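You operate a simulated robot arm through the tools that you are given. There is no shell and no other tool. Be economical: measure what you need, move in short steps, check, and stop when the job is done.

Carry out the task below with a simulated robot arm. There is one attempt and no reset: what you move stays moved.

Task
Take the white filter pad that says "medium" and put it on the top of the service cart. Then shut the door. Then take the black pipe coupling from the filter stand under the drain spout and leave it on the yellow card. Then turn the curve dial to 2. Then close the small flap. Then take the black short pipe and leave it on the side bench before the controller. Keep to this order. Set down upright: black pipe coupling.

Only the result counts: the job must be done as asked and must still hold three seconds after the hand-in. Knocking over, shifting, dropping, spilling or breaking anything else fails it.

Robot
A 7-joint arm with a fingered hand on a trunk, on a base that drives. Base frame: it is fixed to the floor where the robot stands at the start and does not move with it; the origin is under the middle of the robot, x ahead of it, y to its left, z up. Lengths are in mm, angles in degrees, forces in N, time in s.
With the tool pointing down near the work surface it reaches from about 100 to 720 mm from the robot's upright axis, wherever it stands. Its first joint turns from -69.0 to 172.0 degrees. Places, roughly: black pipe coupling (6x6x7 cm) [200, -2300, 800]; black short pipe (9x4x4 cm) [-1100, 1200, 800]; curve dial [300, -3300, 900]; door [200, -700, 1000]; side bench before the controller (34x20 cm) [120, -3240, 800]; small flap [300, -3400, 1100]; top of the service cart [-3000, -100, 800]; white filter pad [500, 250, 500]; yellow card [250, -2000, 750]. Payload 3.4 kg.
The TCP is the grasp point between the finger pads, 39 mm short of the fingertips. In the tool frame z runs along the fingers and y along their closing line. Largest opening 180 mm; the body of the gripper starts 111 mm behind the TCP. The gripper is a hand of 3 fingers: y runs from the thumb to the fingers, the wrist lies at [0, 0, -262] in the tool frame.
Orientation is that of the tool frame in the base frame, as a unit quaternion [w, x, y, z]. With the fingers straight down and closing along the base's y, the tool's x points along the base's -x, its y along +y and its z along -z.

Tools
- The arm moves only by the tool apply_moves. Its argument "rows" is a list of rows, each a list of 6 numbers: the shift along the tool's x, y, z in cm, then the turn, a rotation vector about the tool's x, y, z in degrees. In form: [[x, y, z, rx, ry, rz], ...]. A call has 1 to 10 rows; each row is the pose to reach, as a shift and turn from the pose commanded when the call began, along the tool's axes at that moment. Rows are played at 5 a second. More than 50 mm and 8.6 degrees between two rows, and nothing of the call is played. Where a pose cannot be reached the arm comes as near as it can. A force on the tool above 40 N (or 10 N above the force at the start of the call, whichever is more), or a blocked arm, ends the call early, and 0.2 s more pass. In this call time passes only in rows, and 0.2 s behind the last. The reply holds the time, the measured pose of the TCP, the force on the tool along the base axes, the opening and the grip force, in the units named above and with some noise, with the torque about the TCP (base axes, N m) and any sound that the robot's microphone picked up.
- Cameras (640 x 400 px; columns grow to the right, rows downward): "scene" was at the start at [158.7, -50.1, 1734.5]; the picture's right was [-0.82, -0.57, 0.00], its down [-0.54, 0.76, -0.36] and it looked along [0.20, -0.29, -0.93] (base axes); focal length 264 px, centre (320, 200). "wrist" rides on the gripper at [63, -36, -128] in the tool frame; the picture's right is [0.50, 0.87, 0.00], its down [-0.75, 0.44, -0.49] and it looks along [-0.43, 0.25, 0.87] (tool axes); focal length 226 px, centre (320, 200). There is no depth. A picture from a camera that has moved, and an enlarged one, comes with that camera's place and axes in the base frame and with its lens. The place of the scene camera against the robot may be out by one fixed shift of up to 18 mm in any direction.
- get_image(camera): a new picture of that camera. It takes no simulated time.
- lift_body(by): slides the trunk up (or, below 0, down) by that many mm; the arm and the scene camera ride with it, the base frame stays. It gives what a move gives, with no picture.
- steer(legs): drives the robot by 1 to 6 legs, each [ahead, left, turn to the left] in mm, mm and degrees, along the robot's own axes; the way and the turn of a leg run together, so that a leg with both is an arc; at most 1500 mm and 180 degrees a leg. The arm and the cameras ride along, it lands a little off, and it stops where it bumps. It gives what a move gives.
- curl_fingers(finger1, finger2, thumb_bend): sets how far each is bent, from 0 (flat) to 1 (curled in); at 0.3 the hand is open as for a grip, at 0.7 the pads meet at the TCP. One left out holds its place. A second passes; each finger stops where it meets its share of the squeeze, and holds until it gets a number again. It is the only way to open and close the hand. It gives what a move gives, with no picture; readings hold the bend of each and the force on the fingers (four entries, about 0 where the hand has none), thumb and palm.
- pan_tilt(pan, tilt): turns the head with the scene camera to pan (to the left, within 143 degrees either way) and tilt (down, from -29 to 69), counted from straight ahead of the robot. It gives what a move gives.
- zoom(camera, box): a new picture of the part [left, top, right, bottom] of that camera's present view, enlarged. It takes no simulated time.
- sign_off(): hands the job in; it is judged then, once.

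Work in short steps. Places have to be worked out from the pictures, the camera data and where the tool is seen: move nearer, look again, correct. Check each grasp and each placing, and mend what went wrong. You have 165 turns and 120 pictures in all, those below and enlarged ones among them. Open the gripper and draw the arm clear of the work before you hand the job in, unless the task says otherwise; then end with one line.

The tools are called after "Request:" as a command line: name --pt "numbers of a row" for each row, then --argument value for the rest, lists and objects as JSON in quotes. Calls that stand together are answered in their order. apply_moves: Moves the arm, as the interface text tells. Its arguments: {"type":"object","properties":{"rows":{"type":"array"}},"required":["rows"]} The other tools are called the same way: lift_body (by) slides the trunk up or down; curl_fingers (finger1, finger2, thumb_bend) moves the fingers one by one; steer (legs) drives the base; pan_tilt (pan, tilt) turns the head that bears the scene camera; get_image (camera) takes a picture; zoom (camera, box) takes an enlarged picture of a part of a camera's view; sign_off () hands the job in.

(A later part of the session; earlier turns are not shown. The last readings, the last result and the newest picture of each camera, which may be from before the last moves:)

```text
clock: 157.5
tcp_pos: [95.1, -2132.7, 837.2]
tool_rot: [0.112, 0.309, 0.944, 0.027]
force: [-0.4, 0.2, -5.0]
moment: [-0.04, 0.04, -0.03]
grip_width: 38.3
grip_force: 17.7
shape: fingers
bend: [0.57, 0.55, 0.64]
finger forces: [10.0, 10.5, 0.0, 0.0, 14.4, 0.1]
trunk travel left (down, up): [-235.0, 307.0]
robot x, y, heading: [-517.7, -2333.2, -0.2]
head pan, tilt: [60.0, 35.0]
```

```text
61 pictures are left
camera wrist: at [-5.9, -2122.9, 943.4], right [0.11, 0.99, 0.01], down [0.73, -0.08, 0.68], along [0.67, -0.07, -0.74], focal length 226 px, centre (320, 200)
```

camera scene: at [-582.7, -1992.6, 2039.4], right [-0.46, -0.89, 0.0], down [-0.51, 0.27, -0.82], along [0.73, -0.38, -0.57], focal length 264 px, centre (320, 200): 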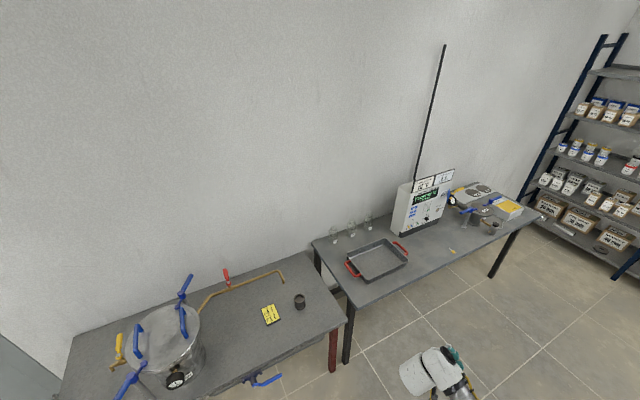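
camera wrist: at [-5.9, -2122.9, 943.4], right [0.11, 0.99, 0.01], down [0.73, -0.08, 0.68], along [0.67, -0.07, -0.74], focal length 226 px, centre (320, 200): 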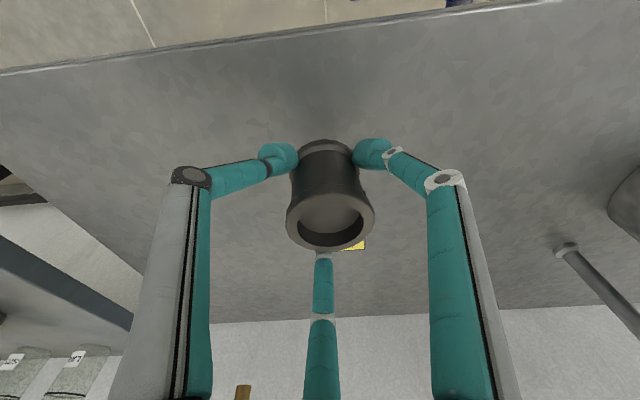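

The card lies straight ahead of the held coupling. I go 114 mm forward and check with the scene camera.

Request:
steer --legs '[[114, 3, 0]]'

Request:
pan_tilt --pan 25 --tilt 55

Request:
get_image --camera "scene"

Request:
get_image --camera "wrist"

```text
clock: 158.7
tcp_pos: [204.9, -2124.1, 834.4]
tool_rot: [0.114, 0.309, 0.944, 0.022]
force: [1.3, 0.0, -4.9]
moment: [0.03, 0.08, -0.03]
grip_width: 37.8
grip_force: 17.3
shape: fingers
bend: [0.57, 0.55, 0.64]
finger forces: [9.4, 10.1, 0.0, 0.0, 14.0, 0.0]
trunk travel left (down, up): [-235.0, 307.0]
robot x, y, heading: [-399.6, -2329.2, -0.1]
head pan, tilt: [60.0, 35.0]
```

```text
clock: 159.8
tcp_pos: [203.4, -2135.8, 838.7]
tool_rot: [0.115, 0.309, 0.944, 0.028]
force: [0.0, -0.4, -3.4]
moment: [0.02, 0.09, 0.0]
grip_width: 38.0
grip_force: 16.4
shape: fingers
bend: [0.57, 0.54, 0.65]
finger forces: [9.8, 10.3, 0.0, 0.0, 14.6, 0.0]
trunk travel left (down, up): [-235.0, 307.0]
robot x, y, heading: [-401.4, -2332.4, -0.1]
head pan, tilt: [25.0, 55.0]
```

```text
60 pictures are left
camera scene: at [-219.2, -2312.1, 1760.8], right [0.42, -0.91, -0.01], down [-0.74, -0.34, -0.57], along [0.52, 0.25, -0.82], focal length 264 px, centre (320, 200)
```

scene: 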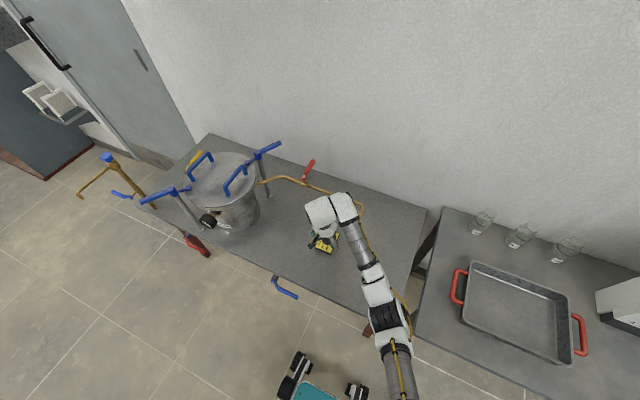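

```text
59 pictures are left
camera wrist: at [101.8, -2125.1, 946.8], right [0.11, 0.99, 0.01], down [0.73, -0.08, 0.68], along [0.68, -0.07, -0.73], focal length 226 px, centre (320, 200)
```

wrist: 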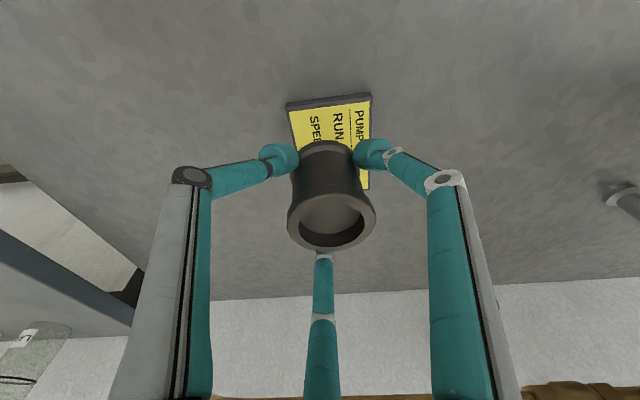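

Card centre is (223, -2124) and the held coupling is over (213, -2129). I shift 10 mm forward and 5 mm left, then lower 24 mm.

Request:
steer --legs '[[10, 5, 0]]'

Request:
lift_body --by -22

Request:
get_image --camera "wrist"

```text
clock: 160.5
tcp_pos: [213.2, -2130.5, 838.3]
tool_rot: [0.115, 0.31, 0.943, 0.028]
force: [0.8, -0.4, -4.4]
moment: [0.01, 0.12, 0.02]
grip_width: 37.6
grip_force: 17.6
shape: fingers
bend: [0.57, 0.54, 0.65]
finger forces: [9.7, 10.4, 0.0, 0.0, 14.5, 0.0]
trunk travel left (down, up): [-235.0, 307.0]
robot x, y, heading: [-390.4, -2327.4, 0.1]
head pan, tilt: [25.0, 55.0]
```

```text
clock: 161.2
tcp_pos: [210.4, -2126.6, 817.4]
tool_rot: [0.116, 0.308, 0.944, 0.027]
force: [-0.4, 0.3, -4.0]
moment: [-0.02, 0.04, 0.0]
grip_width: 37.5
grip_force: 17.7
shape: fingers
bend: [0.57, 0.54, 0.65]
finger forces: [9.7, 10.3, 0.1, 0.0, 14.7, 0.0]
trunk travel left (down, up): [-213.0, 329.0]
robot x, y, heading: [-389.0, -2329.9, -0.2]
head pan, tilt: [25.0, 55.0]
```

```text
58 pictures are left
camera wrist: at [109.3, -2115.6, 924.6], right [0.11, 0.99, 0.0], down [0.72, -0.08, 0.69], along [0.68, -0.07, -0.73], focal length 226 px, centre (320, 200)
```

wrist: 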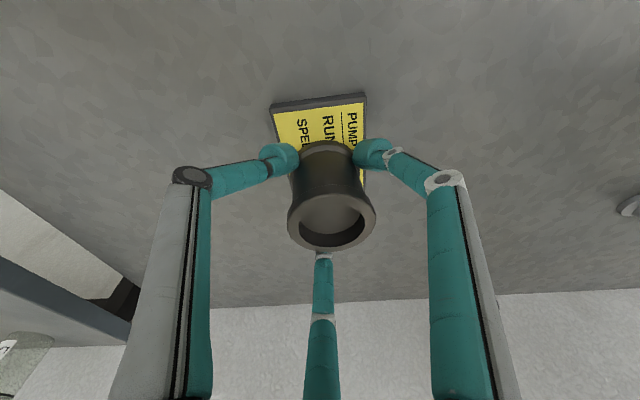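

Centred. I lower in small steps and watch the vertical force of about -4 N vanish.

Request:
lift_body --by -6

Request:
lift_body --by -4

```text
clock: 161.7
tcp_pos: [212.4, -2121.8, 809.9]
tool_rot: [0.115, 0.307, 0.944, 0.027]
force: [-0.2, -0.2, -3.6]
moment: [-0.05, 0.06, -0.01]
grip_width: 37.7
grip_force: 17.4
shape: fingers
bend: [0.57, 0.54, 0.65]
finger forces: [9.7, 10.3, 0.0, 0.0, 14.5, 0.0]
trunk travel left (down, up): [-207.0, 335.0]
robot x, y, heading: [-394.1, -2324.8, -0.1]
head pan, tilt: [25.0, 55.0]
```

```text
clock: 162.3
tcp_pos: [213.4, -2125.4, 805.8]
tool_rot: [0.115, 0.305, 0.945, 0.029]
force: [-1.5, 0.8, 1.2]
moment: [0.21, 0.02, 0.08]
grip_width: 37.9
grip_force: 17.7
shape: fingers
bend: [0.57, 0.54, 0.65]
finger forces: [11.0, 10.1, 0.1, 0.1, 13.7, 0.0]
trunk travel left (down, up): [-203.0, 339.0]
robot x, y, heading: [-390.5, -2323.1, 0.3]
head pan, tilt: [25.0, 55.0]
```

Contact (force now +1.2 N). I lower 1 mm more to seat it and release gently.

Request:
lift_body --by -1

Request:
curl_fingers --finger1 0.53 --finger2 0.5 --thumb_bend 0.59

Request:
curl_fingers --finger1 0.44 --finger2 0.42 --thumb_bend 0.46

Request:
get_image --camera "wrist"

```text
clock: 162.8
tcp_pos: [213.7, -2125.5, 806.1]
tool_rot: [0.117, 0.305, 0.945, 0.029]
force: [-1.4, -0.1, 5.8]
moment: [0.22, -0.03, 0.05]
grip_width: 37.8
grip_force: 18.3
shape: fingers
bend: [0.58, 0.54, 0.65]
finger forces: [11.7, 10.3, 0.1, 0.0, 14.5, 0.1]
trunk travel left (down, up): [-202.0, 340.0]
robot x, y, heading: [-393.3, -2321.2, -0.3]
head pan, tilt: [25.0, 55.0]
```

```text
clock: 163.8
tcp_pos: [213.6, -2124.7, 805.0]
tool_rot: [0.115, 0.305, 0.945, 0.029]
force: [1.1, -0.2, 0.0]
moment: [-0.03, 0.01, 0.01]
grip_width: 49.2
grip_force: 0.0
shape: fingers
bend: [0.53, 0.5, 0.59]
finger forces: [0.1, 0.0, 0.1, 0.0, 0.0, 0.0]
trunk travel left (down, up): [-202.0, 340.0]
robot x, y, heading: [-392.7, -2323.9, 0.2]
head pan, tilt: [25.0, 55.0]
```

```text
clock: 164.8
tcp_pos: [214.0, -2125.2, 804.6]
tool_rot: [0.116, 0.305, 0.945, 0.028]
force: [0.7, -0.1, 1.1]
moment: [-0.01, 0.04, -0.01]
grip_width: 92.3
grip_force: 0.1
shape: fingers
bend: [0.44, 0.42, 0.46]
finger forces: [0.0, 0.0, 0.0, 0.0, 0.1, 0.1]
trunk travel left (down, up): [-202.0, 340.0]
robot x, y, heading: [-393.6, -2325.8, 0.2]
head pan, tilt: [25.0, 55.0]
```

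```text
57 pictures are left
camera wrist: at [112.2, -2115.0, 911.1], right [0.1, 0.99, 0.01], down [0.72, -0.08, 0.68], along [0.68, -0.06, -0.73], focal length 226 px, centre (320, 200)
```

wrist: 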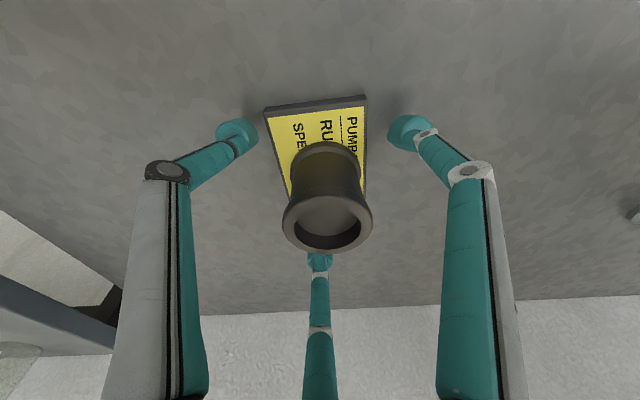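

It stands free on the card. I raise straight up, back off, and verify.

Request:
lift_body --by 130

Request:
steer --legs '[[-250, 0, 0]]'

Request:
get_image --camera "scene"

```text
clock: 166.3
tcp_pos: [213.9, -2125.3, 932.6]
tool_rot: [0.117, 0.304, 0.945, 0.029]
force: [0.5, -0.1, -0.3]
moment: [0.02, -0.03, 0.05]
grip_width: 92.3
grip_force: 0.0
shape: fingers
bend: [0.44, 0.42, 0.46]
finger forces: [0.1, 0.0, 0.0, 0.1, 0.0, 0.0]
trunk travel left (down, up): [-332.0, 210.0]
robot x, y, heading: [-392.3, -2325.9, 0.1]
head pan, tilt: [25.0, 55.0]
```

```text
clock: 168.2
tcp_pos: [-34.7, -2126.6, 935.2]
tool_rot: [0.116, 0.308, 0.944, 0.028]
force: [1.1, 0.4, -0.2]
moment: [0.02, 0.01, 0.01]
grip_width: 92.3
grip_force: 0.0
shape: fingers
bend: [0.44, 0.42, 0.46]
finger forces: [0.1, 0.1, 0.1, 0.0, 0.1, 0.0]
trunk travel left (down, up): [-332.0, 210.0]
robot x, y, heading: [-643.2, -2325.0, -0.2]
head pan, tilt: [25.0, 55.0]
```

```text
56 pictures are left
camera scene: at [-544.6, -2294.4, 1860.3], right [0.42, -0.91, 0.0], down [-0.75, -0.34, -0.57], along [0.52, 0.24, -0.82], focal length 264 px, centre (320, 200)
```

scene: 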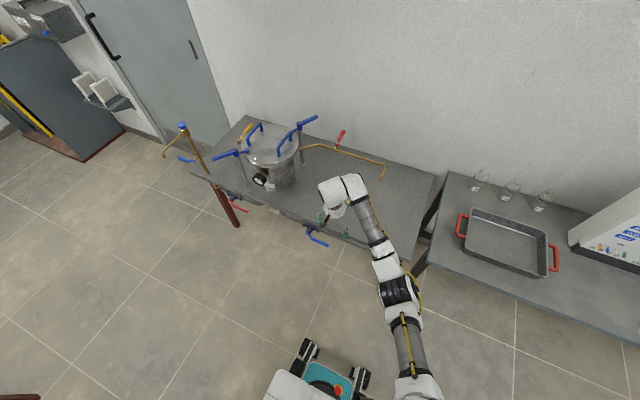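

The card is hidden behind the hand here, but the wrist view confirmed the placing. Next is the curve dial: I drive along the bench to face the controller and look.

Request:
steer --legs '[[-60, -900, 0]]'

Request:
pan_tilt --pan -5 --tilt 38

Request:
get_image --camera "scene"

```text
clock: 172.9
tcp_pos: [-98.8, -3025.1, 936.1]
tool_rot: [0.117, 0.307, 0.944, 0.028]
force: [-0.5, 0.3, -0.5]
moment: [0.01, -0.03, 0.0]
grip_width: 92.1
grip_force: 0.0
shape: fingers
bend: [0.44, 0.42, 0.46]
finger forces: [0.0, 0.0, 0.1, 0.1, 0.0, 0.1]
trunk travel left (down, up): [-332.0, 210.0]
robot x, y, heading: [-701.9, -3225.6, -0.2]
head pan, tilt: [25.0, 55.0]
```

```text
clock: 173.8
tcp_pos: [-100.5, -3025.7, 937.7]
tool_rot: [0.12, 0.307, 0.944, 0.029]
force: [1.2, 0.0, -0.2]
moment: [-0.01, 0.01, 0.01]
grip_width: 92.4
grip_force: 0.0
shape: fingers
bend: [0.44, 0.42, 0.46]
finger forces: [0.0, 0.1, 0.1, 0.1, 0.1, 0.0]
trunk travel left (down, up): [-332.0, 210.0]
robot x, y, heading: [-701.8, -3225.0, -0.2]
head pan, tilt: [-5.0, 38.0]
```

```text
55 pictures are left
camera scene: at [-585.0, -3231.5, 1883.8], right [-0.09, -1.0, 0.0], down [-0.62, 0.06, -0.79], along [0.78, -0.07, -0.62], focal length 264 px, centre (320, 200)
```

scene: 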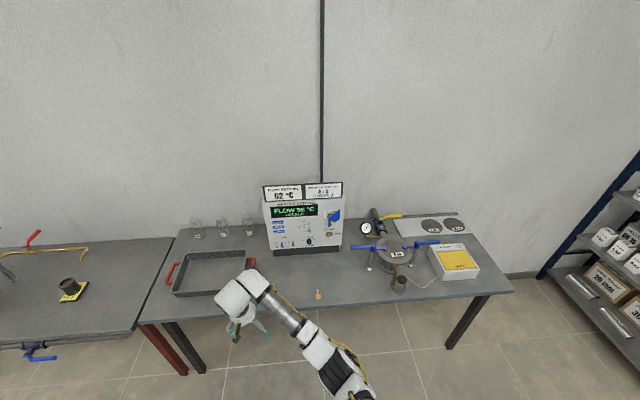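

The coupling stands on the card. Now I enlarge the controller.

Request:
zoom --camera "scene" --box '[255, 175, 355, 260]'

```text
4.71 times, centred on (305, 218) of scene
camera zoom: at [-585.0, -3231.5, 1883.8], right [-0.09, -1.0, 0.0], down [-0.62, 0.06, -0.79], along [0.78, -0.07, -0.62], focal length 1240 px, centre (391, 118)
```

zoom: 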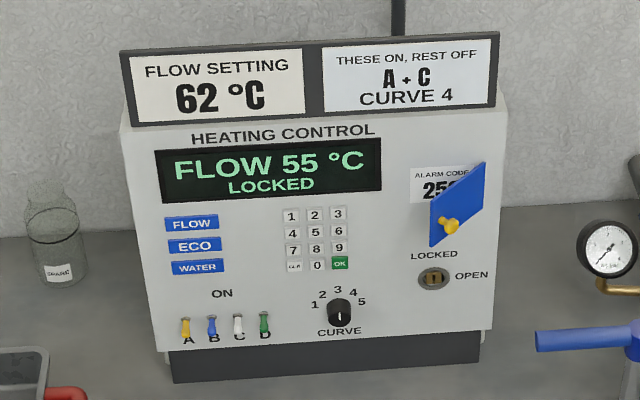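

The dial points near 3 and the blue flap stands open, hinged on its right edge. Both need the hand pointing forward, so I undo the roll and tilt the hand up to see how level it can get.

Request:
apply_moves --pt "0 0 0 0 0 -8" --pt "0 0 0 0 0 -16" --pt "0 0 0 0 0 -24" --pt "0 0 0 0 0 -32" --pt "0 0 0 0 0 -36"

Request:
apply_moves --pt "0 0 0 0 -8 0" --pt "0 0 0 0 -16 0" --pt "0 0 0 0 -24 0" --pt "0 0 0 0 -32 0" --pt "0 0 0 0 -40 0" --pt "0 0 0 0 -48 0" --pt "0 0 0 0 -56 0" --pt "0 0 0 0 -60 0"

Request:
zoom --camera "scene" --box '[295, 225, 325, 255]'

```text
clock: 175.1
tcp_pos: [-101.2, -3026.1, 937.0]
tool_rot: [0.121, 0.0, 0.993, -0.009]
force: [-0.4, -0.7, -0.8]
moment: [0.0, 0.03, -0.04]
grip_width: 92.4
grip_force: 0.1
shape: fingers
bend: [0.44, 0.42, 0.46]
finger forces: [0.1, 0.0, 0.0, 0.0, 0.0, 0.0]
trunk travel left (down, up): [-332.0, 210.0]
robot x, y, heading: [-699.3, -3225.5, -0.1]
head pan, tilt: [-5.0, 38.0]
```

```text
clock: 176.8
tcp_pos: [-88.3, -3028.5, 954.8]
tool_rot: [0.475, -0.01, 0.88, -0.011]
force: [-0.1, 0.5, 0.3]
moment: [0.0, 0.03, -0.02]
grip_width: 92.4
grip_force: 0.1
shape: fingers
bend: [0.44, 0.42, 0.46]
finger forces: [0.0, 0.1, 0.0, 0.0, 0.1, 0.0]
out of reach, approached as far as the arm can: row 6, 7, 8
trunk travel left (down, up): [-332.0, 210.0]
robot x, y, heading: [-705.8, -3226.1, -0.2]
head pan, tilt: [-5.0, 38.0]
```

```text
13.33 times, centred on (310, 240) of scene
camera zoom: at [-585.5, -3232.5, 1883.8], right [-0.09, -1.0, 0.0], down [-0.62, 0.06, -0.79], along [0.78, -0.07, -0.62], focal length 3514 px, centre (453, -333)
```

zoom: 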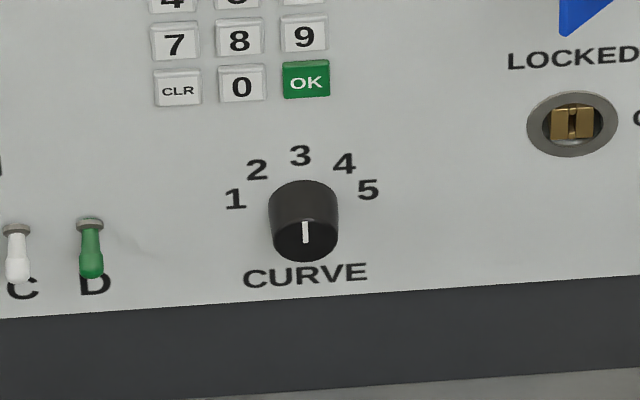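

The dial is a round knob pointing at 3; position 2 is about 40° counter-clockwise. The controller's face is almost vertical, so I test whether a lower trunk with a higher hand allows a more level tool.

Request:
lift_body --by -260

Request:
apply_moves --pt "-4.2 0 -2.7 0 0 0" --pt "-8.4 0 -5.4 0 0 0" --pt "-12.6 0 -8.1 0 -4 0" --pt "-16.8 0 -10.8 0 -8 0" --pt "-20.9 0 -13.7 0 -14 0" --pt "-20.9 0 -13.7 0 -20 0" --pt "-20.9 0 -13.7 0 -26 0" --pt "-20.9 0 -13.7 0 -31 0"

```text
clock: 179.5
tcp_pos: [-108.8, -3028.2, 527.4]
tool_rot: [0.325, -0.014, 0.946, -0.009]
force: [0.7, 0.2, 0.0]
moment: [0.01, 0.01, 0.0]
grip_width: 92.4
grip_force: 0.1
shape: fingers
bend: [0.44, 0.42, 0.46]
finger forces: [0.0, 0.1, 0.0, 0.1, 0.0, 0.0]
trunk travel left (down, up): [-72.0, 470.0]
robot x, y, heading: [-703.9, -3224.7, 0.2]
head pan, tilt: [-5.0, 38.0]
```

```text
refused: row 5 steps farther than a row can; nothing moved
```

The trunk move shifted the hand well below. I raise the hand with the arm, then tilt.

Request:
apply_moves --pt "-2.6 0 -3.3 0 0 0" --pt "-5.2 0 -6.6 0 0 0" --pt "-7.8 0 -9.9 0 0 0" --pt "-10.4 0 -13.2 0 0 0" --pt "-13 0 -16.5 0 0 0" --pt "-15.6 0 -19.8 0 0 0" --pt "-18.2 0 -23.1 0 0 0" --pt "-20.8 0 -26.4 0 0 0" --pt "-23.4 0 -29.7 0 0 0" --pt "-26 0 -33 0 0 0"

Request:
apply_moves --pt "0 0 0 0 -8 0" --pt "0 0 0 0 -16 0" --pt "0 0 0 0 -24 0" --pt "0 0 0 0 -32 0" --pt "0 0 0 0 -40 0" --pt "0 0 0 0 -48 0"

```text
clock: 181.7
tcp_pos: [-107.7, -3018.7, 948.4]
tool_rot: [0.325, -0.014, 0.946, -0.009]
force: [-0.4, -0.5, 0.2]
moment: [-0.01, 0.02, -0.02]
grip_width: 92.5
grip_force: 0.2
shape: fingers
bend: [0.44, 0.42, 0.46]
finger forces: [0.1, 0.0, 0.0, 0.0, 0.1, 0.0]
trunk travel left (down, up): [-72.0, 470.0]
robot x, y, heading: [-706.3, -3221.1, -0.2]
head pan, tilt: [-5.0, 38.0]
```

```text
clock: 183.1
tcp_pos: [-60.8, -3014.0, 987.4]
tool_rot: [0.672, -0.029, 0.74, -0.007]
force: [-0.8, 0.9, 0.4]
moment: [0.0, 0.05, 0.02]
grip_width: 92.5
grip_force: 0.2
shape: fingers
bend: [0.44, 0.42, 0.46]
finger forces: [0.1, 0.1, 0.0, 0.0, 0.0, 0.0]
out of reach, approached as far as the arm can: row 2, 3, 4, 5, 6
trunk travel left (down, up): [-72.0, 470.0]
robot x, y, heading: [-703.9, -3224.2, -0.2]
head pan, tilt: [-5.0, 38.0]
```

The hand is now almost horizontal. I extend it 100 mm forward to get inside the reachable range, and look with the wrist camera.

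Request:
apply_moves --pt "0 0 4 0 0 0" --pt "0 0 8 0 0 0" --pt "0 0 12 0 0 0"

Request:
get_image --camera "wrist"

```text
clock: 183.9
tcp_pos: [66.5, -3012.3, 990.6]
tool_rot: [0.675, -0.021, 0.737, -0.006]
force: [0.0, 0.0, -0.1]
moment: [-0.02, -0.01, 0.0]
grip_width: 92.5
grip_force: 0.1
shape: fingers
bend: [0.44, 0.42, 0.46]
finger forces: [0.0, 0.0, 0.1, 0.0, 0.1, 0.1]
out of reach, approached as far as the arm can: row 1, 2, 3
trunk travel left (down, up): [-72.0, 470.0]
robot x, y, heading: [-700.5, -3225.3, -0.1]
head pan, tilt: [-5.0, 38.0]
```

```text
52 pictures are left
camera wrist: at [-67.3, -3053.5, 939.0], right [-0.06, 0.85, -0.53], down [-0.43, 0.45, 0.78], along [0.9, 0.28, 0.34], focal length 226 px, centre (320, 200)
```

wrist: 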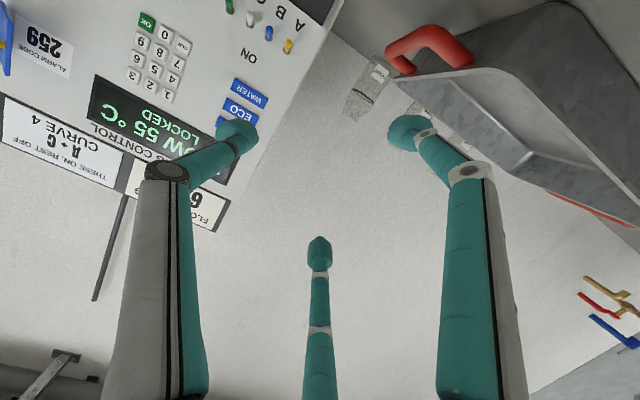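

The hand is level now. I move right 230 mm and down 100 mm so the dial comes into view.

Request:
steer --legs '[[0, -230, 0]]'

Request:
apply_moves --pt "4 0 0 0 0 0" --pt "8 0 0 0 0 0" --pt "10 0 0 0 0 0"

Request:
get_image --camera "wrist"

```text
clock: 185.7
tcp_pos: [62.5, -3224.1, 986.1]
tool_rot: [0.675, -0.028, 0.737, -0.008]
force: [-0.2, 0.4, -0.6]
moment: [0.02, -0.02, -0.06]
grip_width: 92.5
grip_force: 0.0
shape: fingers
bend: [0.44, 0.42, 0.46]
finger forces: [0.0, 0.0, 0.0, 0.1, 0.0, 0.0]
trunk travel left (down, up): [-72.0, 470.0]
robot x, y, heading: [-705.6, -3451.9, 0.4]
head pan, tilt: [-5.0, 38.0]
```

```text
clock: 186.5
tcp_pos: [55.6, -3228.7, 945.3]
tool_rot: [0.657, -0.041, 0.753, -0.016]
force: [-0.3, 0.3, 0.2]
moment: [0.04, 0.01, -0.06]
grip_width: 92.7
grip_force: 0.0
shape: fingers
bend: [0.44, 0.42, 0.46]
finger forces: [0.1, 0.0, 0.0, 0.0, 0.0, 0.0]
out of reach, approached as far as the arm can: row 1, 2, 3
trunk travel left (down, up): [-72.0, 470.0]
robot x, y, heading: [-703.6, -3450.0, 0.1]
head pan, tilt: [-5.0, 38.0]
```

```text
51 pictures are left
camera wrist: at [-78.7, -3273.4, 902.5], right [-0.1, 0.82, -0.56], down [-0.41, 0.48, 0.78], along [0.91, 0.31, 0.28], focal length 226 px, centre (320, 200)
```

wrist: 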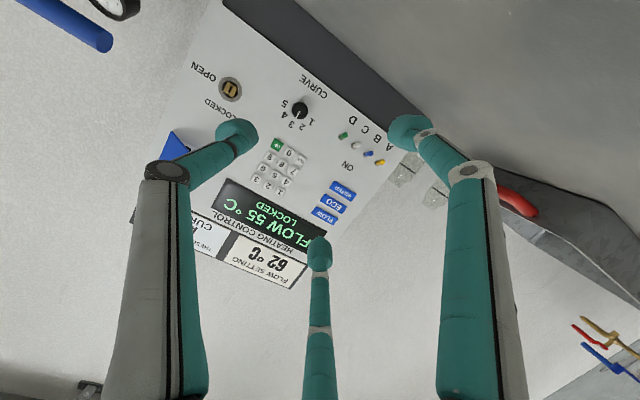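

The dial's cap is at about (316, -3255, 908). I pre-close the fingers to about 45 mm and bring the hand in line in front of it, relaxing the tilt slightly.

Request:
curl_fingers --finger1 0.56 --finger2 0.56 --thumb_bend 0.56

Request:
apply_moves --pt "1.8 -1.3 0 0 2 0" --pt "3.7 -2.6 0 0 3 0"

Request:
steer --legs '[[150, 0, 0]]'

Request:
get_image --camera "wrist"

```text
clock: 187.5
tcp_pos: [55.9, -3240.2, 946.3]
tool_rot: [0.657, -0.038, 0.752, -0.013]
force: [0.1, -0.4, -0.4]
moment: [0.01, -0.01, 0.03]
grip_width: 49.5
grip_force: 0.0
shape: fingers
bend: [0.56, 0.56, 0.56]
finger forces: [0.1, 0.1, 0.0, 0.1, 0.0, 0.0]
trunk travel left (down, up): [-72.0, 470.0]
robot x, y, heading: [-703.9, -3451.0, 0.1]
head pan, tilt: [-5.0, 38.0]
```

```text
clock: 188.1
tcp_pos: [54.5, -3268.2, 911.7]
tool_rot: [0.638, -0.038, 0.769, -0.015]
force: [-0.2, -0.1, -0.2]
moment: [0.0, 0.0, -0.02]
grip_width: 49.5
grip_force: 0.0
shape: fingers
bend: [0.56, 0.56, 0.56]
finger forces: [0.0, 0.0, 0.0, 0.1, 0.0, 0.1]
trunk travel left (down, up): [-72.0, 470.0]
robot x, y, heading: [-703.5, -3452.9, 0.4]
head pan, tilt: [-5.0, 38.0]
```

```text
clock: 189.4
tcp_pos: [205.7, -3264.0, 910.6]
tool_rot: [0.637, -0.039, 0.77, -0.015]
force: [0.3, -0.5, -0.4]
moment: [0.03, 0.02, -0.01]
grip_width: 49.9
grip_force: 0.0
shape: fingers
bend: [0.56, 0.56, 0.56]
finger forces: [0.1, 0.0, 0.0, 0.0, 0.0, 0.0]
trunk travel left (down, up): [-72.0, 470.0]
robot x, y, heading: [-551.7, -3448.1, 0.2]
head pan, tilt: [-5.0, 38.0]
```

```text
50 pictures are left
camera wrist: at [68.9, -3308.4, 875.8], right [-0.13, 0.82, -0.55], down [-0.36, 0.48, 0.8], along [0.92, 0.3, 0.24], focal length 226 px, centre (320, 200)
```

wrist: 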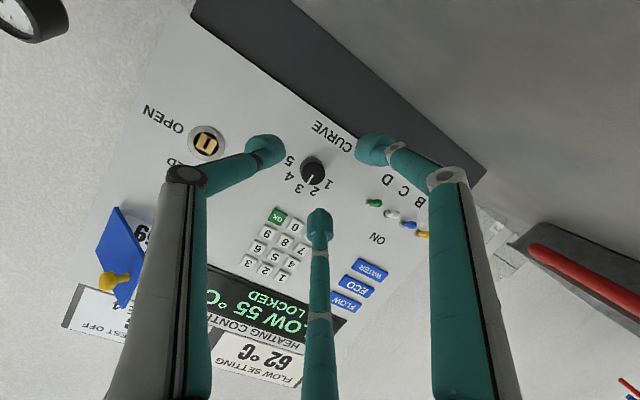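

I enlarge the dial to read the pointer and check the alignment.

Request:
zoom --camera "wrist" --box '[260, 120, 370, 220]'

```text
4.00 times, centred on (315, 170) of wrist
camera zoom: at [68.9, -3308.4, 875.8], right [-0.13, 0.82, -0.55], down [-0.36, 0.48, 0.8], along [0.92, 0.3, 0.24], focal length 904 px, centre (340, 320)
```

zoom: 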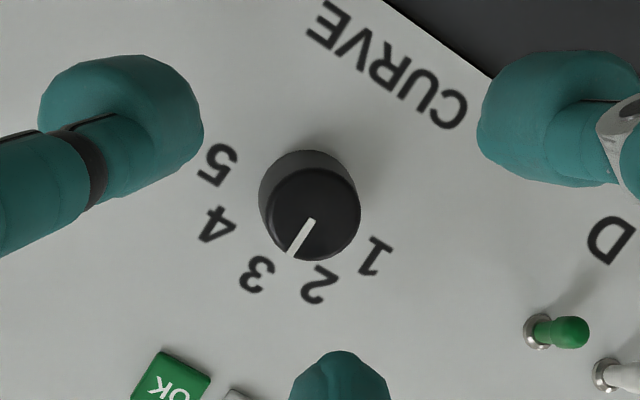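

The pointer is at 3, and 2 is 40° counter-clockwise, i.e. -40° about the tool axis. I align by 9 mm left and 6 mm up, and pre-roll +16°.

Request:
apply_moves --pt "-0.3 0.5 0 0 0 8" --pt "-0.6 0.9 0 0 0 16"

Request:
steer --legs '[[55, 0, 0]]'

Request:
get_image --camera "wrist"

```text
clock: 190.0
tcp_pos: [215.2, -3271.4, 971.9]
tool_rot: [0.615, 0.051, 0.784, 0.069]
force: [0.6, 0.9, -0.1]
moment: [-0.02, 0.01, 0.01]
grip_width: 49.4
grip_force: 0.1
shape: fingers
bend: [0.56, 0.56, 0.56]
finger forces: [0.0, 0.0, 0.0, 0.1, 0.1, 0.0]
out of reach, approached as far as the arm can: row 1, 2
trunk travel left (down, up): [-72.0, 470.0]
robot x, y, heading: [-547.9, -3452.6, 0.4]
head pan, tilt: [-5.0, 38.0]
```

```text
clock: 191.1
tcp_pos: [256.2, -3264.4, 978.5]
tool_rot: [0.617, 0.043, 0.782, 0.074]
force: [-6.7, -1.6, -2.0]
moment: [0.02, -0.09, -0.02]
grip_width: 49.3
grip_force: 4.0
shape: fingers
bend: [0.56, 0.61, 0.56]
finger forces: [0.0, 7.9, 0.0, 0.1, 0.0, 0.0]
trunk travel left (down, up): [-72.0, 470.0]
robot x, y, heading: [-497.0, -3449.2, 0.8]
head pan, tilt: [-5.0, 38.0]
heard: click
stopped in leg 1: the force on the tool passed its limit at 44 N (the readings are from after the stop); the commanded pose is now the measured one
```

```text
48 pictures are left
camera wrist: at [115.9, -3296.9, 940.8], right [-0.14, 0.93, -0.33], down [-0.31, 0.28, 0.91], along [0.94, 0.23, 0.25], focal length 226 px, centre (320, 200)
```

wrist: 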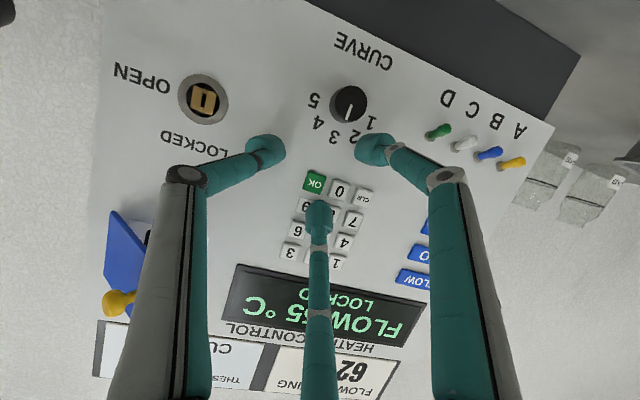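

The arm drifted up 60 mm and a finger touched the keypad (a click, display still "LOCKED"). I back off immediately and check the display.

Request:
steer --legs '[[-70, 0, 0]]'

Request:
zoom --camera "wrist" --box '[180, 60, 460, 320]'

```text
clock: 192.1
tcp_pos: [186.6, -3265.7, 980.0]
tool_rot: [0.618, 0.045, 0.782, 0.072]
force: [-0.3, -0.1, -0.2]
moment: [-0.02, -0.05, -0.02]
grip_width: 49.4
grip_force: 0.1
shape: fingers
bend: [0.56, 0.56, 0.56]
finger forces: [0.1, 0.0, 0.0, 0.0, 0.1, 0.1]
trunk travel left (down, up): [-72.0, 470.0]
robot x, y, heading: [-563.4, -3451.9, 0.3]
head pan, tilt: [-5.0, 38.0]
```

```text
1.54 times, centred on (320, 190) of wrist
camera zoom: at [46.7, -3298.7, 941.9], right [-0.14, 0.93, -0.33], down [-0.31, 0.28, 0.91], along [0.94, 0.23, 0.25], focal length 348 px, centre (320, 215)
```

zoom: 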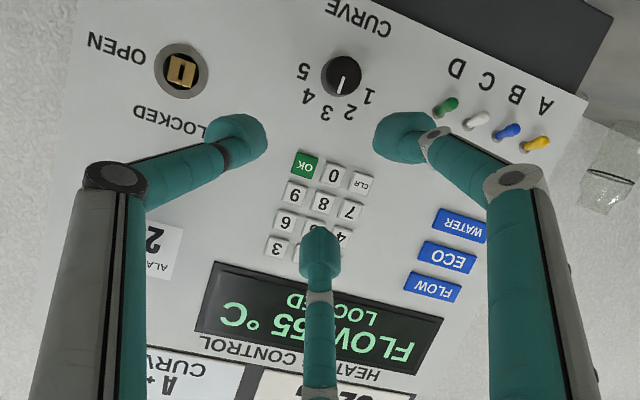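

The display is unchanged and the pointer is still at 3. From now on I check every arm pose before driving. I take the roll back out and lower to dial height.

Request:
apply_moves --pt "2.1 0 0.5 0 0 -4" --pt "4.2 0 1 0 0 -7" --pt "6.2 0 1.5 0 0 -10"

```text
clock: 192.9
tcp_pos: [181.8, -3254.9, 919.6]
tool_rot: [0.624, -0.026, 0.781, 0.02]
force: [-0.5, 0.2, -0.1]
moment: [0.01, 0.03, 0.0]
grip_width: 49.2
grip_force: 0.1
shape: fingers
bend: [0.56, 0.56, 0.56]
finger forces: [0.1, 0.0, 0.0, 0.0, 0.0, 0.0]
trunk travel left (down, up): [-72.0, 470.0]
robot x, y, heading: [-562.1, -3451.7, 0.4]
head pan, tilt: [-5.0, 38.0]
```

Good, reached exactly. Here in free air I test whether the wrist can roll -40° at this pose.

Request:
apply_moves --pt "0 0 0 0 0 -8" --pt "0 0 0 0 0 -16" --pt "0 0 0 0 0 -24" --pt "0 0 0 0 0 -32" --pt "0 0 0 0 0 -40" --pt "0 0 0 0 0 -46"

```text
clock: 194.3
tcp_pos: [182.2, -3255.0, 919.9]
tool_rot: [0.581, -0.329, 0.709, -0.226]
force: [0.0, 0.4, -1.1]
moment: [-0.01, -0.03, 0.04]
grip_width: 49.5
grip_force: 0.0
shape: fingers
bend: [0.56, 0.56, 0.56]
finger forces: [0.0, 0.0, 0.0, 0.1, 0.0, 0.0]
trunk travel left (down, up): [-72.0, 470.0]
robot x, y, heading: [-564.3, -3450.4, 0.4]
head pan, tilt: [-5.0, 38.0]
```

Full -46° roll is available. I roll back and drive 85 mm closer (TCP pose now known to be good), then look.

Request:
apply_moves --pt "0 0 0 0 0 8" --pt "0 0 0 0 0 16" --pt "0 0 0 0 0 24" --pt "0 0 0 0 0 32" --pt "0 0 0 0 0 40" --pt "0 0 0 0 0 46"

Request:
steer --legs '[[70, 0, 0]]'

Request:
get_image --camera "wrist"

```text
clock: 195.7
tcp_pos: [182.4, -3253.9, 918.6]
tool_rot: [0.624, -0.023, 0.781, 0.019]
force: [0.5, -0.5, 0.5]
moment: [0.02, -0.01, 0.01]
grip_width: 49.4
grip_force: 0.2
shape: fingers
bend: [0.56, 0.56, 0.56]
finger forces: [0.1, 0.0, 0.0, 0.0, 0.0, 0.0]
trunk travel left (down, up): [-72.0, 470.0]
robot x, y, heading: [-566.6, -3452.3, 0.1]
head pan, tilt: [-5.0, 38.0]
```

```text
clock: 196.8
tcp_pos: [254.1, -3254.3, 919.8]
tool_rot: [0.623, -0.024, 0.782, 0.019]
force: [-0.2, -0.3, -0.4]
moment: [0.04, 0.0, -0.03]
grip_width: 49.2
grip_force: 0.2
shape: fingers
bend: [0.56, 0.56, 0.56]
finger forces: [0.0, 0.1, 0.1, 0.0, 0.0, 0.1]
trunk travel left (down, up): [-72.0, 470.0]
robot x, y, heading: [-493.6, -3449.0, 0.2]
head pan, tilt: [-5.0, 38.0]
```

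```text
46 pictures are left
camera wrist: at [116.2, -3298.1, 886.3], right [-0.16, 0.86, -0.49], down [-0.34, 0.42, 0.84], along [0.93, 0.3, 0.22], focal length 226 px, centre (320, 200)
```

wrist: 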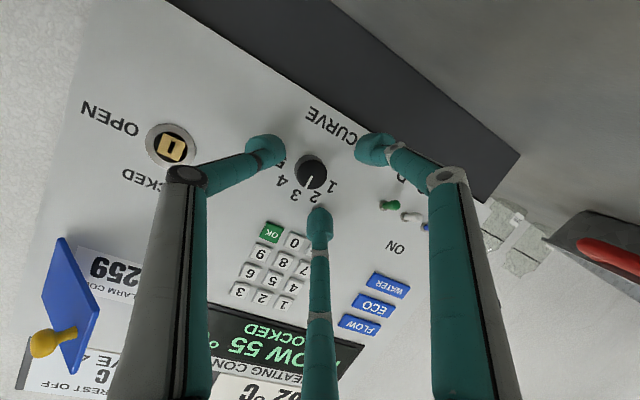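

The dial is centred between the fingertips. I advance with force-guarded 5 mm arm steps.

Request:
apply_moves --pt "-0.11 0 0.49 0 0 0" --pt "-0.22 0 0.97 0 0 0" --pt "-0.33 0 1.46 0 0 0" --pt "-0.44 0 1.95 0 0 0" --pt "-0.55 0 2.44 0 0 0"

Request:
zoom --camera "wrist" --box '[220, 90, 420, 230]'

```text
clock: 197.7
tcp_pos: [256.5, -3246.8, 925.3]
tool_rot: [0.626, -0.029, 0.779, 0.023]
force: [-15.2, -2.0, 4.2]
moment: [0.1, -0.51, 0.15]
grip_width: 49.0
grip_force: 7.3
shape: fingers
bend: [0.56, 0.62, 0.56]
finger forces: [0.1, 15.1, 0.0, 0.0, 0.0, 0.0]
trunk travel left (down, up): [-72.0, 470.0]
robot x, y, heading: [-493.9, -3451.4, 0.5]
head pan, tilt: [-5.0, 38.0]
stopped in row 4: the force on the tool passed its limit at 44 N (the readings are from after the stop); the commanded pose is now the measured one
```

```text
2.86 times, centred on (320, 160) of wrist
camera zoom: at [119.9, -3292.8, 891.7], right [-0.17, 0.86, -0.49], down [-0.35, 0.41, 0.84], along [0.92, 0.32, 0.23], focal length 646 px, centre (320, 314)
```

zoom: 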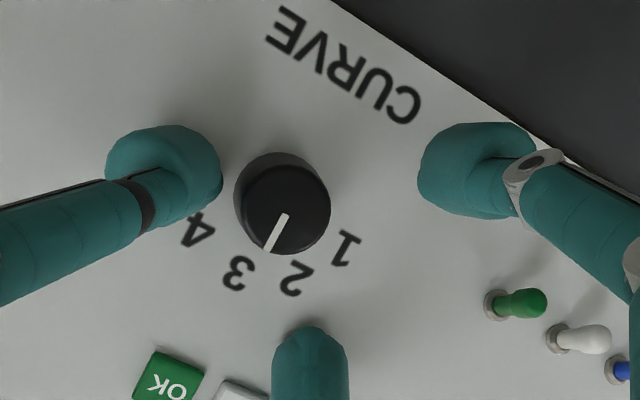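

Finger 2 already touches the face at TCP x 257, and the dial sits about 10 mm off the finger centre. I back off 15 mm, shift 10 mm in -y, and tilt slightly more level.

Request:
apply_moves --pt "0.17 0 -0.8 0 0 0" --pt "0.34 -0.45 -1.53 0 -3 0" --pt "0.34 -0.89 -1.53 0 -7 0"

Request:
zoom --camera "wrist" --box '[220, 90, 420, 230]'

```text
clock: 198.5
tcp_pos: [246.8, -3257.7, 936.8]
tool_rot: [0.64, -0.032, 0.767, 0.02]
force: [-0.5, -0.1, 0.5]
moment: [0.02, -0.02, 0.02]
grip_width: 49.1
grip_force: 0.1
shape: fingers
bend: [0.56, 0.56, 0.56]
finger forces: [0.0, 0.0, 0.0, 0.0, 0.0, 0.1]
out of reach, approached as far as the arm can: row 2, 3
trunk travel left (down, up): [-72.0, 470.0]
robot x, y, heading: [-492.7, -3452.5, 0.2]
head pan, tilt: [-5.0, 38.0]
```

```text
2.86 times, centred on (320, 160) of wrist
camera zoom: at [111.8, -3302.8, 898.9], right [-0.15, 0.85, -0.5], down [-0.38, 0.42, 0.83], along [0.91, 0.32, 0.26], focal length 646 px, centre (320, 314)
```

zoom: 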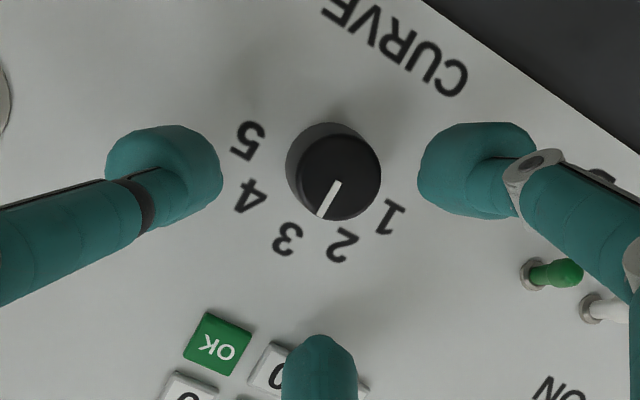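

Now the hand is 14 mm too high but level enough. I lower the trunk 14 mm.

Request:
lift_body --by -14

Request:
zoom --camera "wrist" --box '[220, 90, 420, 230]'

```text
clock: 199.1
tcp_pos: [245.2, -3255.0, 926.1]
tool_rot: [0.642, -0.031, 0.766, 0.02]
force: [0.0, 0.5, 0.6]
moment: [0.01, 0.0, -0.04]
grip_width: 49.5
grip_force: 0.1
shape: fingers
bend: [0.56, 0.56, 0.56]
finger forces: [0.0, 0.1, 0.0, 0.1, 0.1, 0.0]
trunk travel left (down, up): [-58.0, 484.0]
robot x, y, heading: [-495.0, -3453.3, 0.1]
head pan, tilt: [-5.0, 38.0]
```

```text
2.86 times, centred on (320, 160) of wrist
camera zoom: at [110.5, -3302.3, 887.4], right [-0.15, 0.85, -0.5], down [-0.38, 0.42, 0.82], along [0.91, 0.32, 0.26], focal length 646 px, centre (320, 314)
```

zoom: 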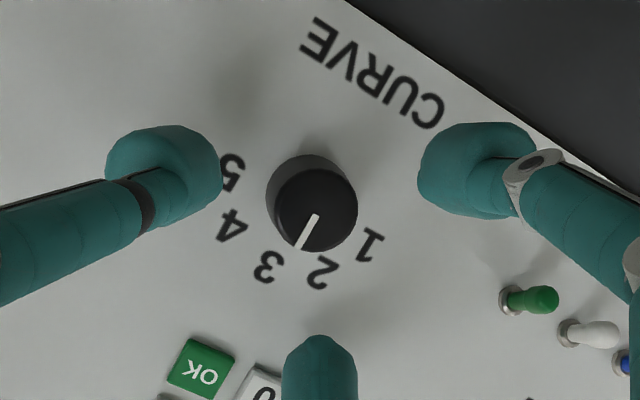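

The dial is well centred. I advance 6 mm and close the fingers around the knob.

Request:
apply_moves --pt "-0.1 0 0.6 0 0 0"

Request:
curl_fingers --finger1 0.75 --finger2 0.75 --thumb_bend 0.75

Request:
zoom --camera "wrist" --box '[220, 90, 420, 230]'

```text
clock: 199.5
tcp_pos: [252.3, -3254.8, 924.4]
tool_rot: [0.64, -0.032, 0.767, 0.02]
force: [0.8, -0.7, 0.2]
moment: [0.02, 0.01, -0.01]
grip_width: 49.1
grip_force: 0.1
shape: fingers
bend: [0.56, 0.56, 0.56]
finger forces: [0.0, 0.0, 0.1, 0.1, 0.1, 0.0]
trunk travel left (down, up): [-58.0, 484.0]
robot x, y, heading: [-492.6, -3451.8, 0.5]
head pan, tilt: [-5.0, 38.0]
```

```text
clock: 200.5
tcp_pos: [252.9, -3257.3, 924.6]
tool_rot: [0.641, -0.03, 0.767, 0.019]
force: [-0.6, -7.7, 3.0]
moment: [-0.14, -0.09, -0.17]
grip_width: 13.9
grip_force: 16.4
shape: fingers
bend: [0.71, 0.73, 0.67]
finger forces: [9.9, 6.7, 0.1, 0.1, 16.4, 0.0]
trunk travel left (down, up): [-58.0, 484.0]
robot x, y, heading: [-495.2, -3453.1, 0.3]
head pan, tilt: [-5.0, 38.0]
```

```text
2.86 times, centred on (320, 160) of wrist
camera zoom: at [117.7, -3302.9, 886.7], right [-0.15, 0.85, -0.5], down [-0.38, 0.42, 0.83], along [0.91, 0.31, 0.26], focal length 646 px, centre (320, 314)
```

zoom: 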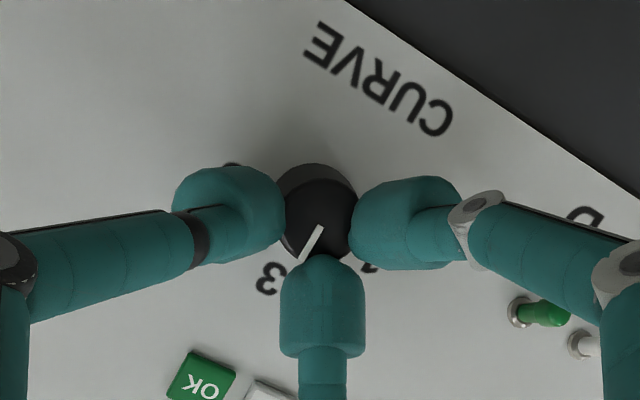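

The knob is gripped by all three fingers. I turn -40° about the tool axis.

Request:
apply_moves --pt "0 0 0 0 0 -8" --pt "0 0 0 0 0 -16" --pt "0 0 0 0 0 -24" --pt "0 0 0 0 0 -32" --pt "0 0 0 0 0 -40"

Request:
get_image --camera "wrist"

```text
clock: 201.7
tcp_pos: [252.0, -3256.1, 923.3]
tool_rot: [0.608, -0.293, 0.71, -0.202]
force: [1.9, -0.4, -1.6]
moment: [0.01, 0.1, -0.03]
grip_width: 14.0
grip_force: 14.4
shape: fingers
bend: [0.71, 0.73, 0.68]
finger forces: [11.9, 6.8, 0.0, 0.0, 10.9, 0.1]
trunk travel left (down, up): [-58.0, 484.0]
robot x, y, heading: [-493.3, -3453.2, 0.2]
head pan, tilt: [-5.0, 38.0]
```

```text
41 pictures are left
camera wrist: at [126.7, -3332.6, 922.8], right [-0.19, 0.32, -0.93], down [-0.49, 0.79, 0.37], along [0.85, 0.53, 0.0], focal length 226 px, centre (320, 200)
```

wrist: 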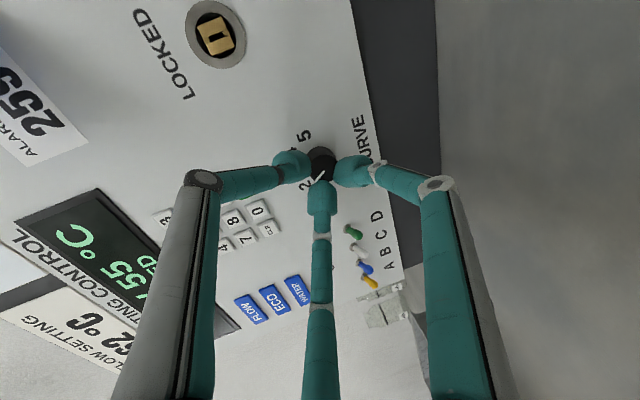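

The knob seems to have turned with the hand. I open the fingers and read the pointer.

Request:
curl_fingers --finger1 0.58 --finger2 0.58 --thumb_bend 0.56

Request:
zoom --camera "wrist" --box '[250, 100, 410, 220]'

```text
clock: 202.7
tcp_pos: [251.8, -3256.8, 924.1]
tool_rot: [0.609, -0.292, 0.71, -0.201]
force: [0.4, 0.5, -0.2]
moment: [0.03, -0.03, 0.02]
grip_width: 46.7
grip_force: 0.1
shape: fingers
bend: [0.57, 0.57, 0.56]
finger forces: [0.0, 0.1, 0.1, 0.0, 0.2, 0.0]
trunk travel left (down, up): [-58.0, 484.0]
robot x, y, heading: [-494.9, -3451.2, 0.4]
head pan, tilt: [-5.0, 38.0]
```

```text
3.33 times, centred on (330, 160) of wrist
camera zoom: at [126.4, -3333.3, 923.2], right [-0.19, 0.32, -0.93], down [-0.49, 0.79, 0.37], along [0.85, 0.53, 0.01], focal length 754 px, centre (287, 333)
```

zoom: 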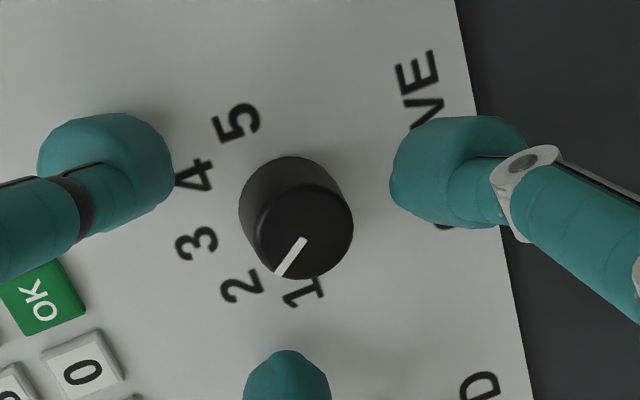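

The pointer seems close to 2. I back off 110 mm, roll the hand back, and check with a clearer view.

Request:
steer --legs '[[-110, 0, 0]]'

Request:
apply_moves --pt "0 0 0 0 0 8" --pt "0 0 0 0 0 16" --pt "0 0 0 0 0 24" --pt "0 0 0 0 0 32" --pt "0 0 0 0 0 40"

Request:
zoom --camera "wrist" --box '[280, 110, 380, 210]'

```text
clock: 203.9
tcp_pos: [144.2, -3258.1, 924.5]
tool_rot: [0.609, -0.291, 0.71, -0.202]
force: [-0.3, 0.3, -0.6]
moment: [0.0, 0.02, -0.02]
grip_width: 46.8
grip_force: 0.1
shape: fingers
bend: [0.57, 0.57, 0.56]
finger forces: [0.0, 0.1, 0.1, 0.0, 0.1, 0.1]
trunk travel left (down, up): [-58.0, 484.0]
robot x, y, heading: [-602.6, -3454.1, 0.5]
head pan, tilt: [-5.0, 38.0]
```

```text
clock: 205.1
tcp_pos: [139.4, -3256.2, 928.7]
tool_rot: [0.642, -0.031, 0.765, 0.021]
force: [-0.3, -0.3, -0.7]
moment: [0.01, 0.03, -0.02]
grip_width: 46.5
grip_force: 0.1
shape: fingers
bend: [0.57, 0.57, 0.56]
finger forces: [0.0, 0.1, 0.0, 0.0, 0.1, 0.0]
trunk travel left (down, up): [-58.0, 484.0]
robot x, y, heading: [-603.3, -3450.0, 0.5]
head pan, tilt: [-5.0, 38.0]
```

```text
4.00 times, centred on (330, 160) of wrist
camera zoom: at [4.7, -3302.4, 888.7], right [-0.15, 0.85, -0.5], down [-0.39, 0.42, 0.82], along [0.91, 0.31, 0.27], focal length 904 px, centre (280, 360)
```

zoom: 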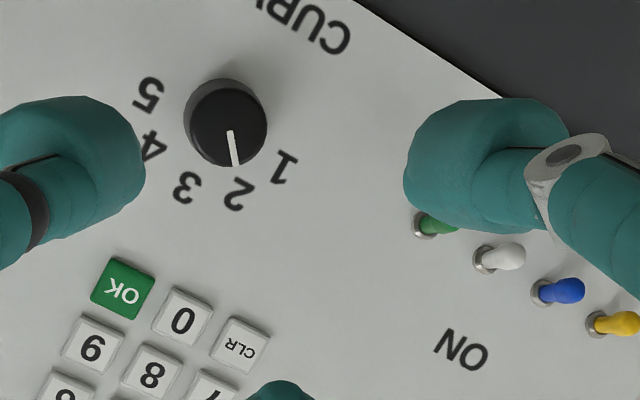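

The pointer is now at 2. Next the flap: hinge about (310, -3404), free edge about (256, -3347), mid-height z about 1090. I close the fist, raise 165 mm and move right 104 mm, staying back.

Request:
curl_fingers --finger1 0.7 --finger2 0.7 --thumb_bend 0.7

Request:
lift_body --by 165

Request:
steer --legs '[[0, -104, 0]]'

Request:
get_image --camera "wrist"

Request:
get_image --camera "scene"

```text
clock: 206.1
tcp_pos: [139.4, -3255.9, 927.7]
tool_rot: [0.643, -0.031, 0.765, 0.019]
force: [0.1, 0.6, 0.3]
moment: [0.01, -0.01, 0.0]
grip_width: 0.1
grip_force: 0.1
shape: fingers
bend: [0.7, 0.7, 0.7]
finger forces: [0.0, 0.1, 0.0, 0.1, 0.0, 0.1]
trunk travel left (down, up): [-58.0, 484.0]
robot x, y, heading: [-602.6, -3451.1, 0.5]
head pan, tilt: [-5.0, 38.0]
```

```text
clock: 208.0
tcp_pos: [141.0, -3257.8, 1091.9]
tool_rot: [0.642, -0.031, 0.766, 0.019]
force: [-0.4, 0.3, 0.2]
moment: [-0.01, -0.02, 0.01]
grip_width: 0.1
grip_force: 0.0
shape: fingers
bend: [0.7, 0.7, 0.7]
finger forces: [0.0, 0.0, 0.1, 0.0, 0.0, 0.0]
trunk travel left (down, up): [-223.0, 319.0]
robot x, y, heading: [-605.0, -3454.3, 0.3]
head pan, tilt: [-5.0, 38.0]
```

```text
clock: 209.1
tcp_pos: [142.1, -3317.6, 1085.2]
tool_rot: [0.641, -0.042, 0.766, 0.009]
force: [0.2, 1.0, 0.1]
moment: [-0.02, 0.04, -0.14]
grip_width: 0.0
grip_force: 0.0
shape: fingers
bend: [0.7, 0.7, 0.7]
finger forces: [0.0, 0.1, 0.1, 0.0, 0.1, 0.0]
trunk travel left (down, up): [-223.0, 319.0]
robot x, y, heading: [-598.4, -3547.9, 0.4]
head pan, tilt: [-5.0, 38.0]
```

```text
38 pictures are left
camera wrist: at [7.3, -3365.4, 1047.2], right [-0.15, 0.84, -0.53], down [-0.39, 0.44, 0.81], along [0.91, 0.33, 0.26], focal length 226 px, centre (320, 200)
```

wrist: 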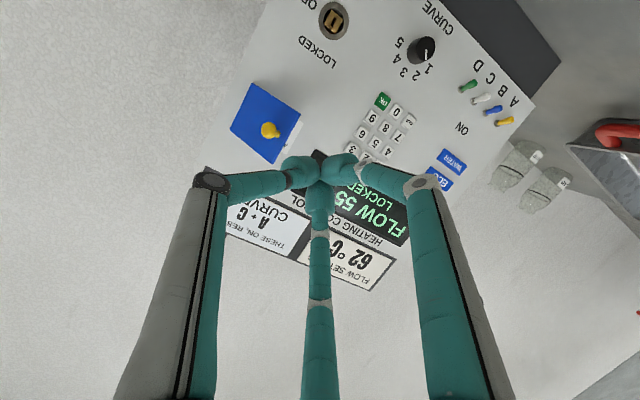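

```text
37 pictures are left
camera scene: at [-382.4, -3499.2, 1770.1], right [-0.08, -1.0, 0.03], down [-0.62, 0.03, -0.79], along [0.78, -0.08, -0.62], focal length 264 px, centre (320, 200)
```

scene: 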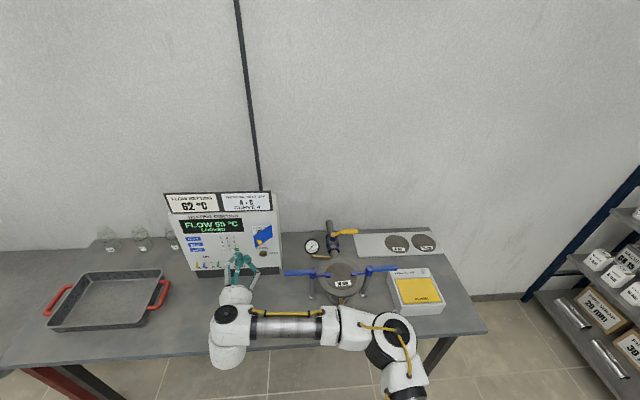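

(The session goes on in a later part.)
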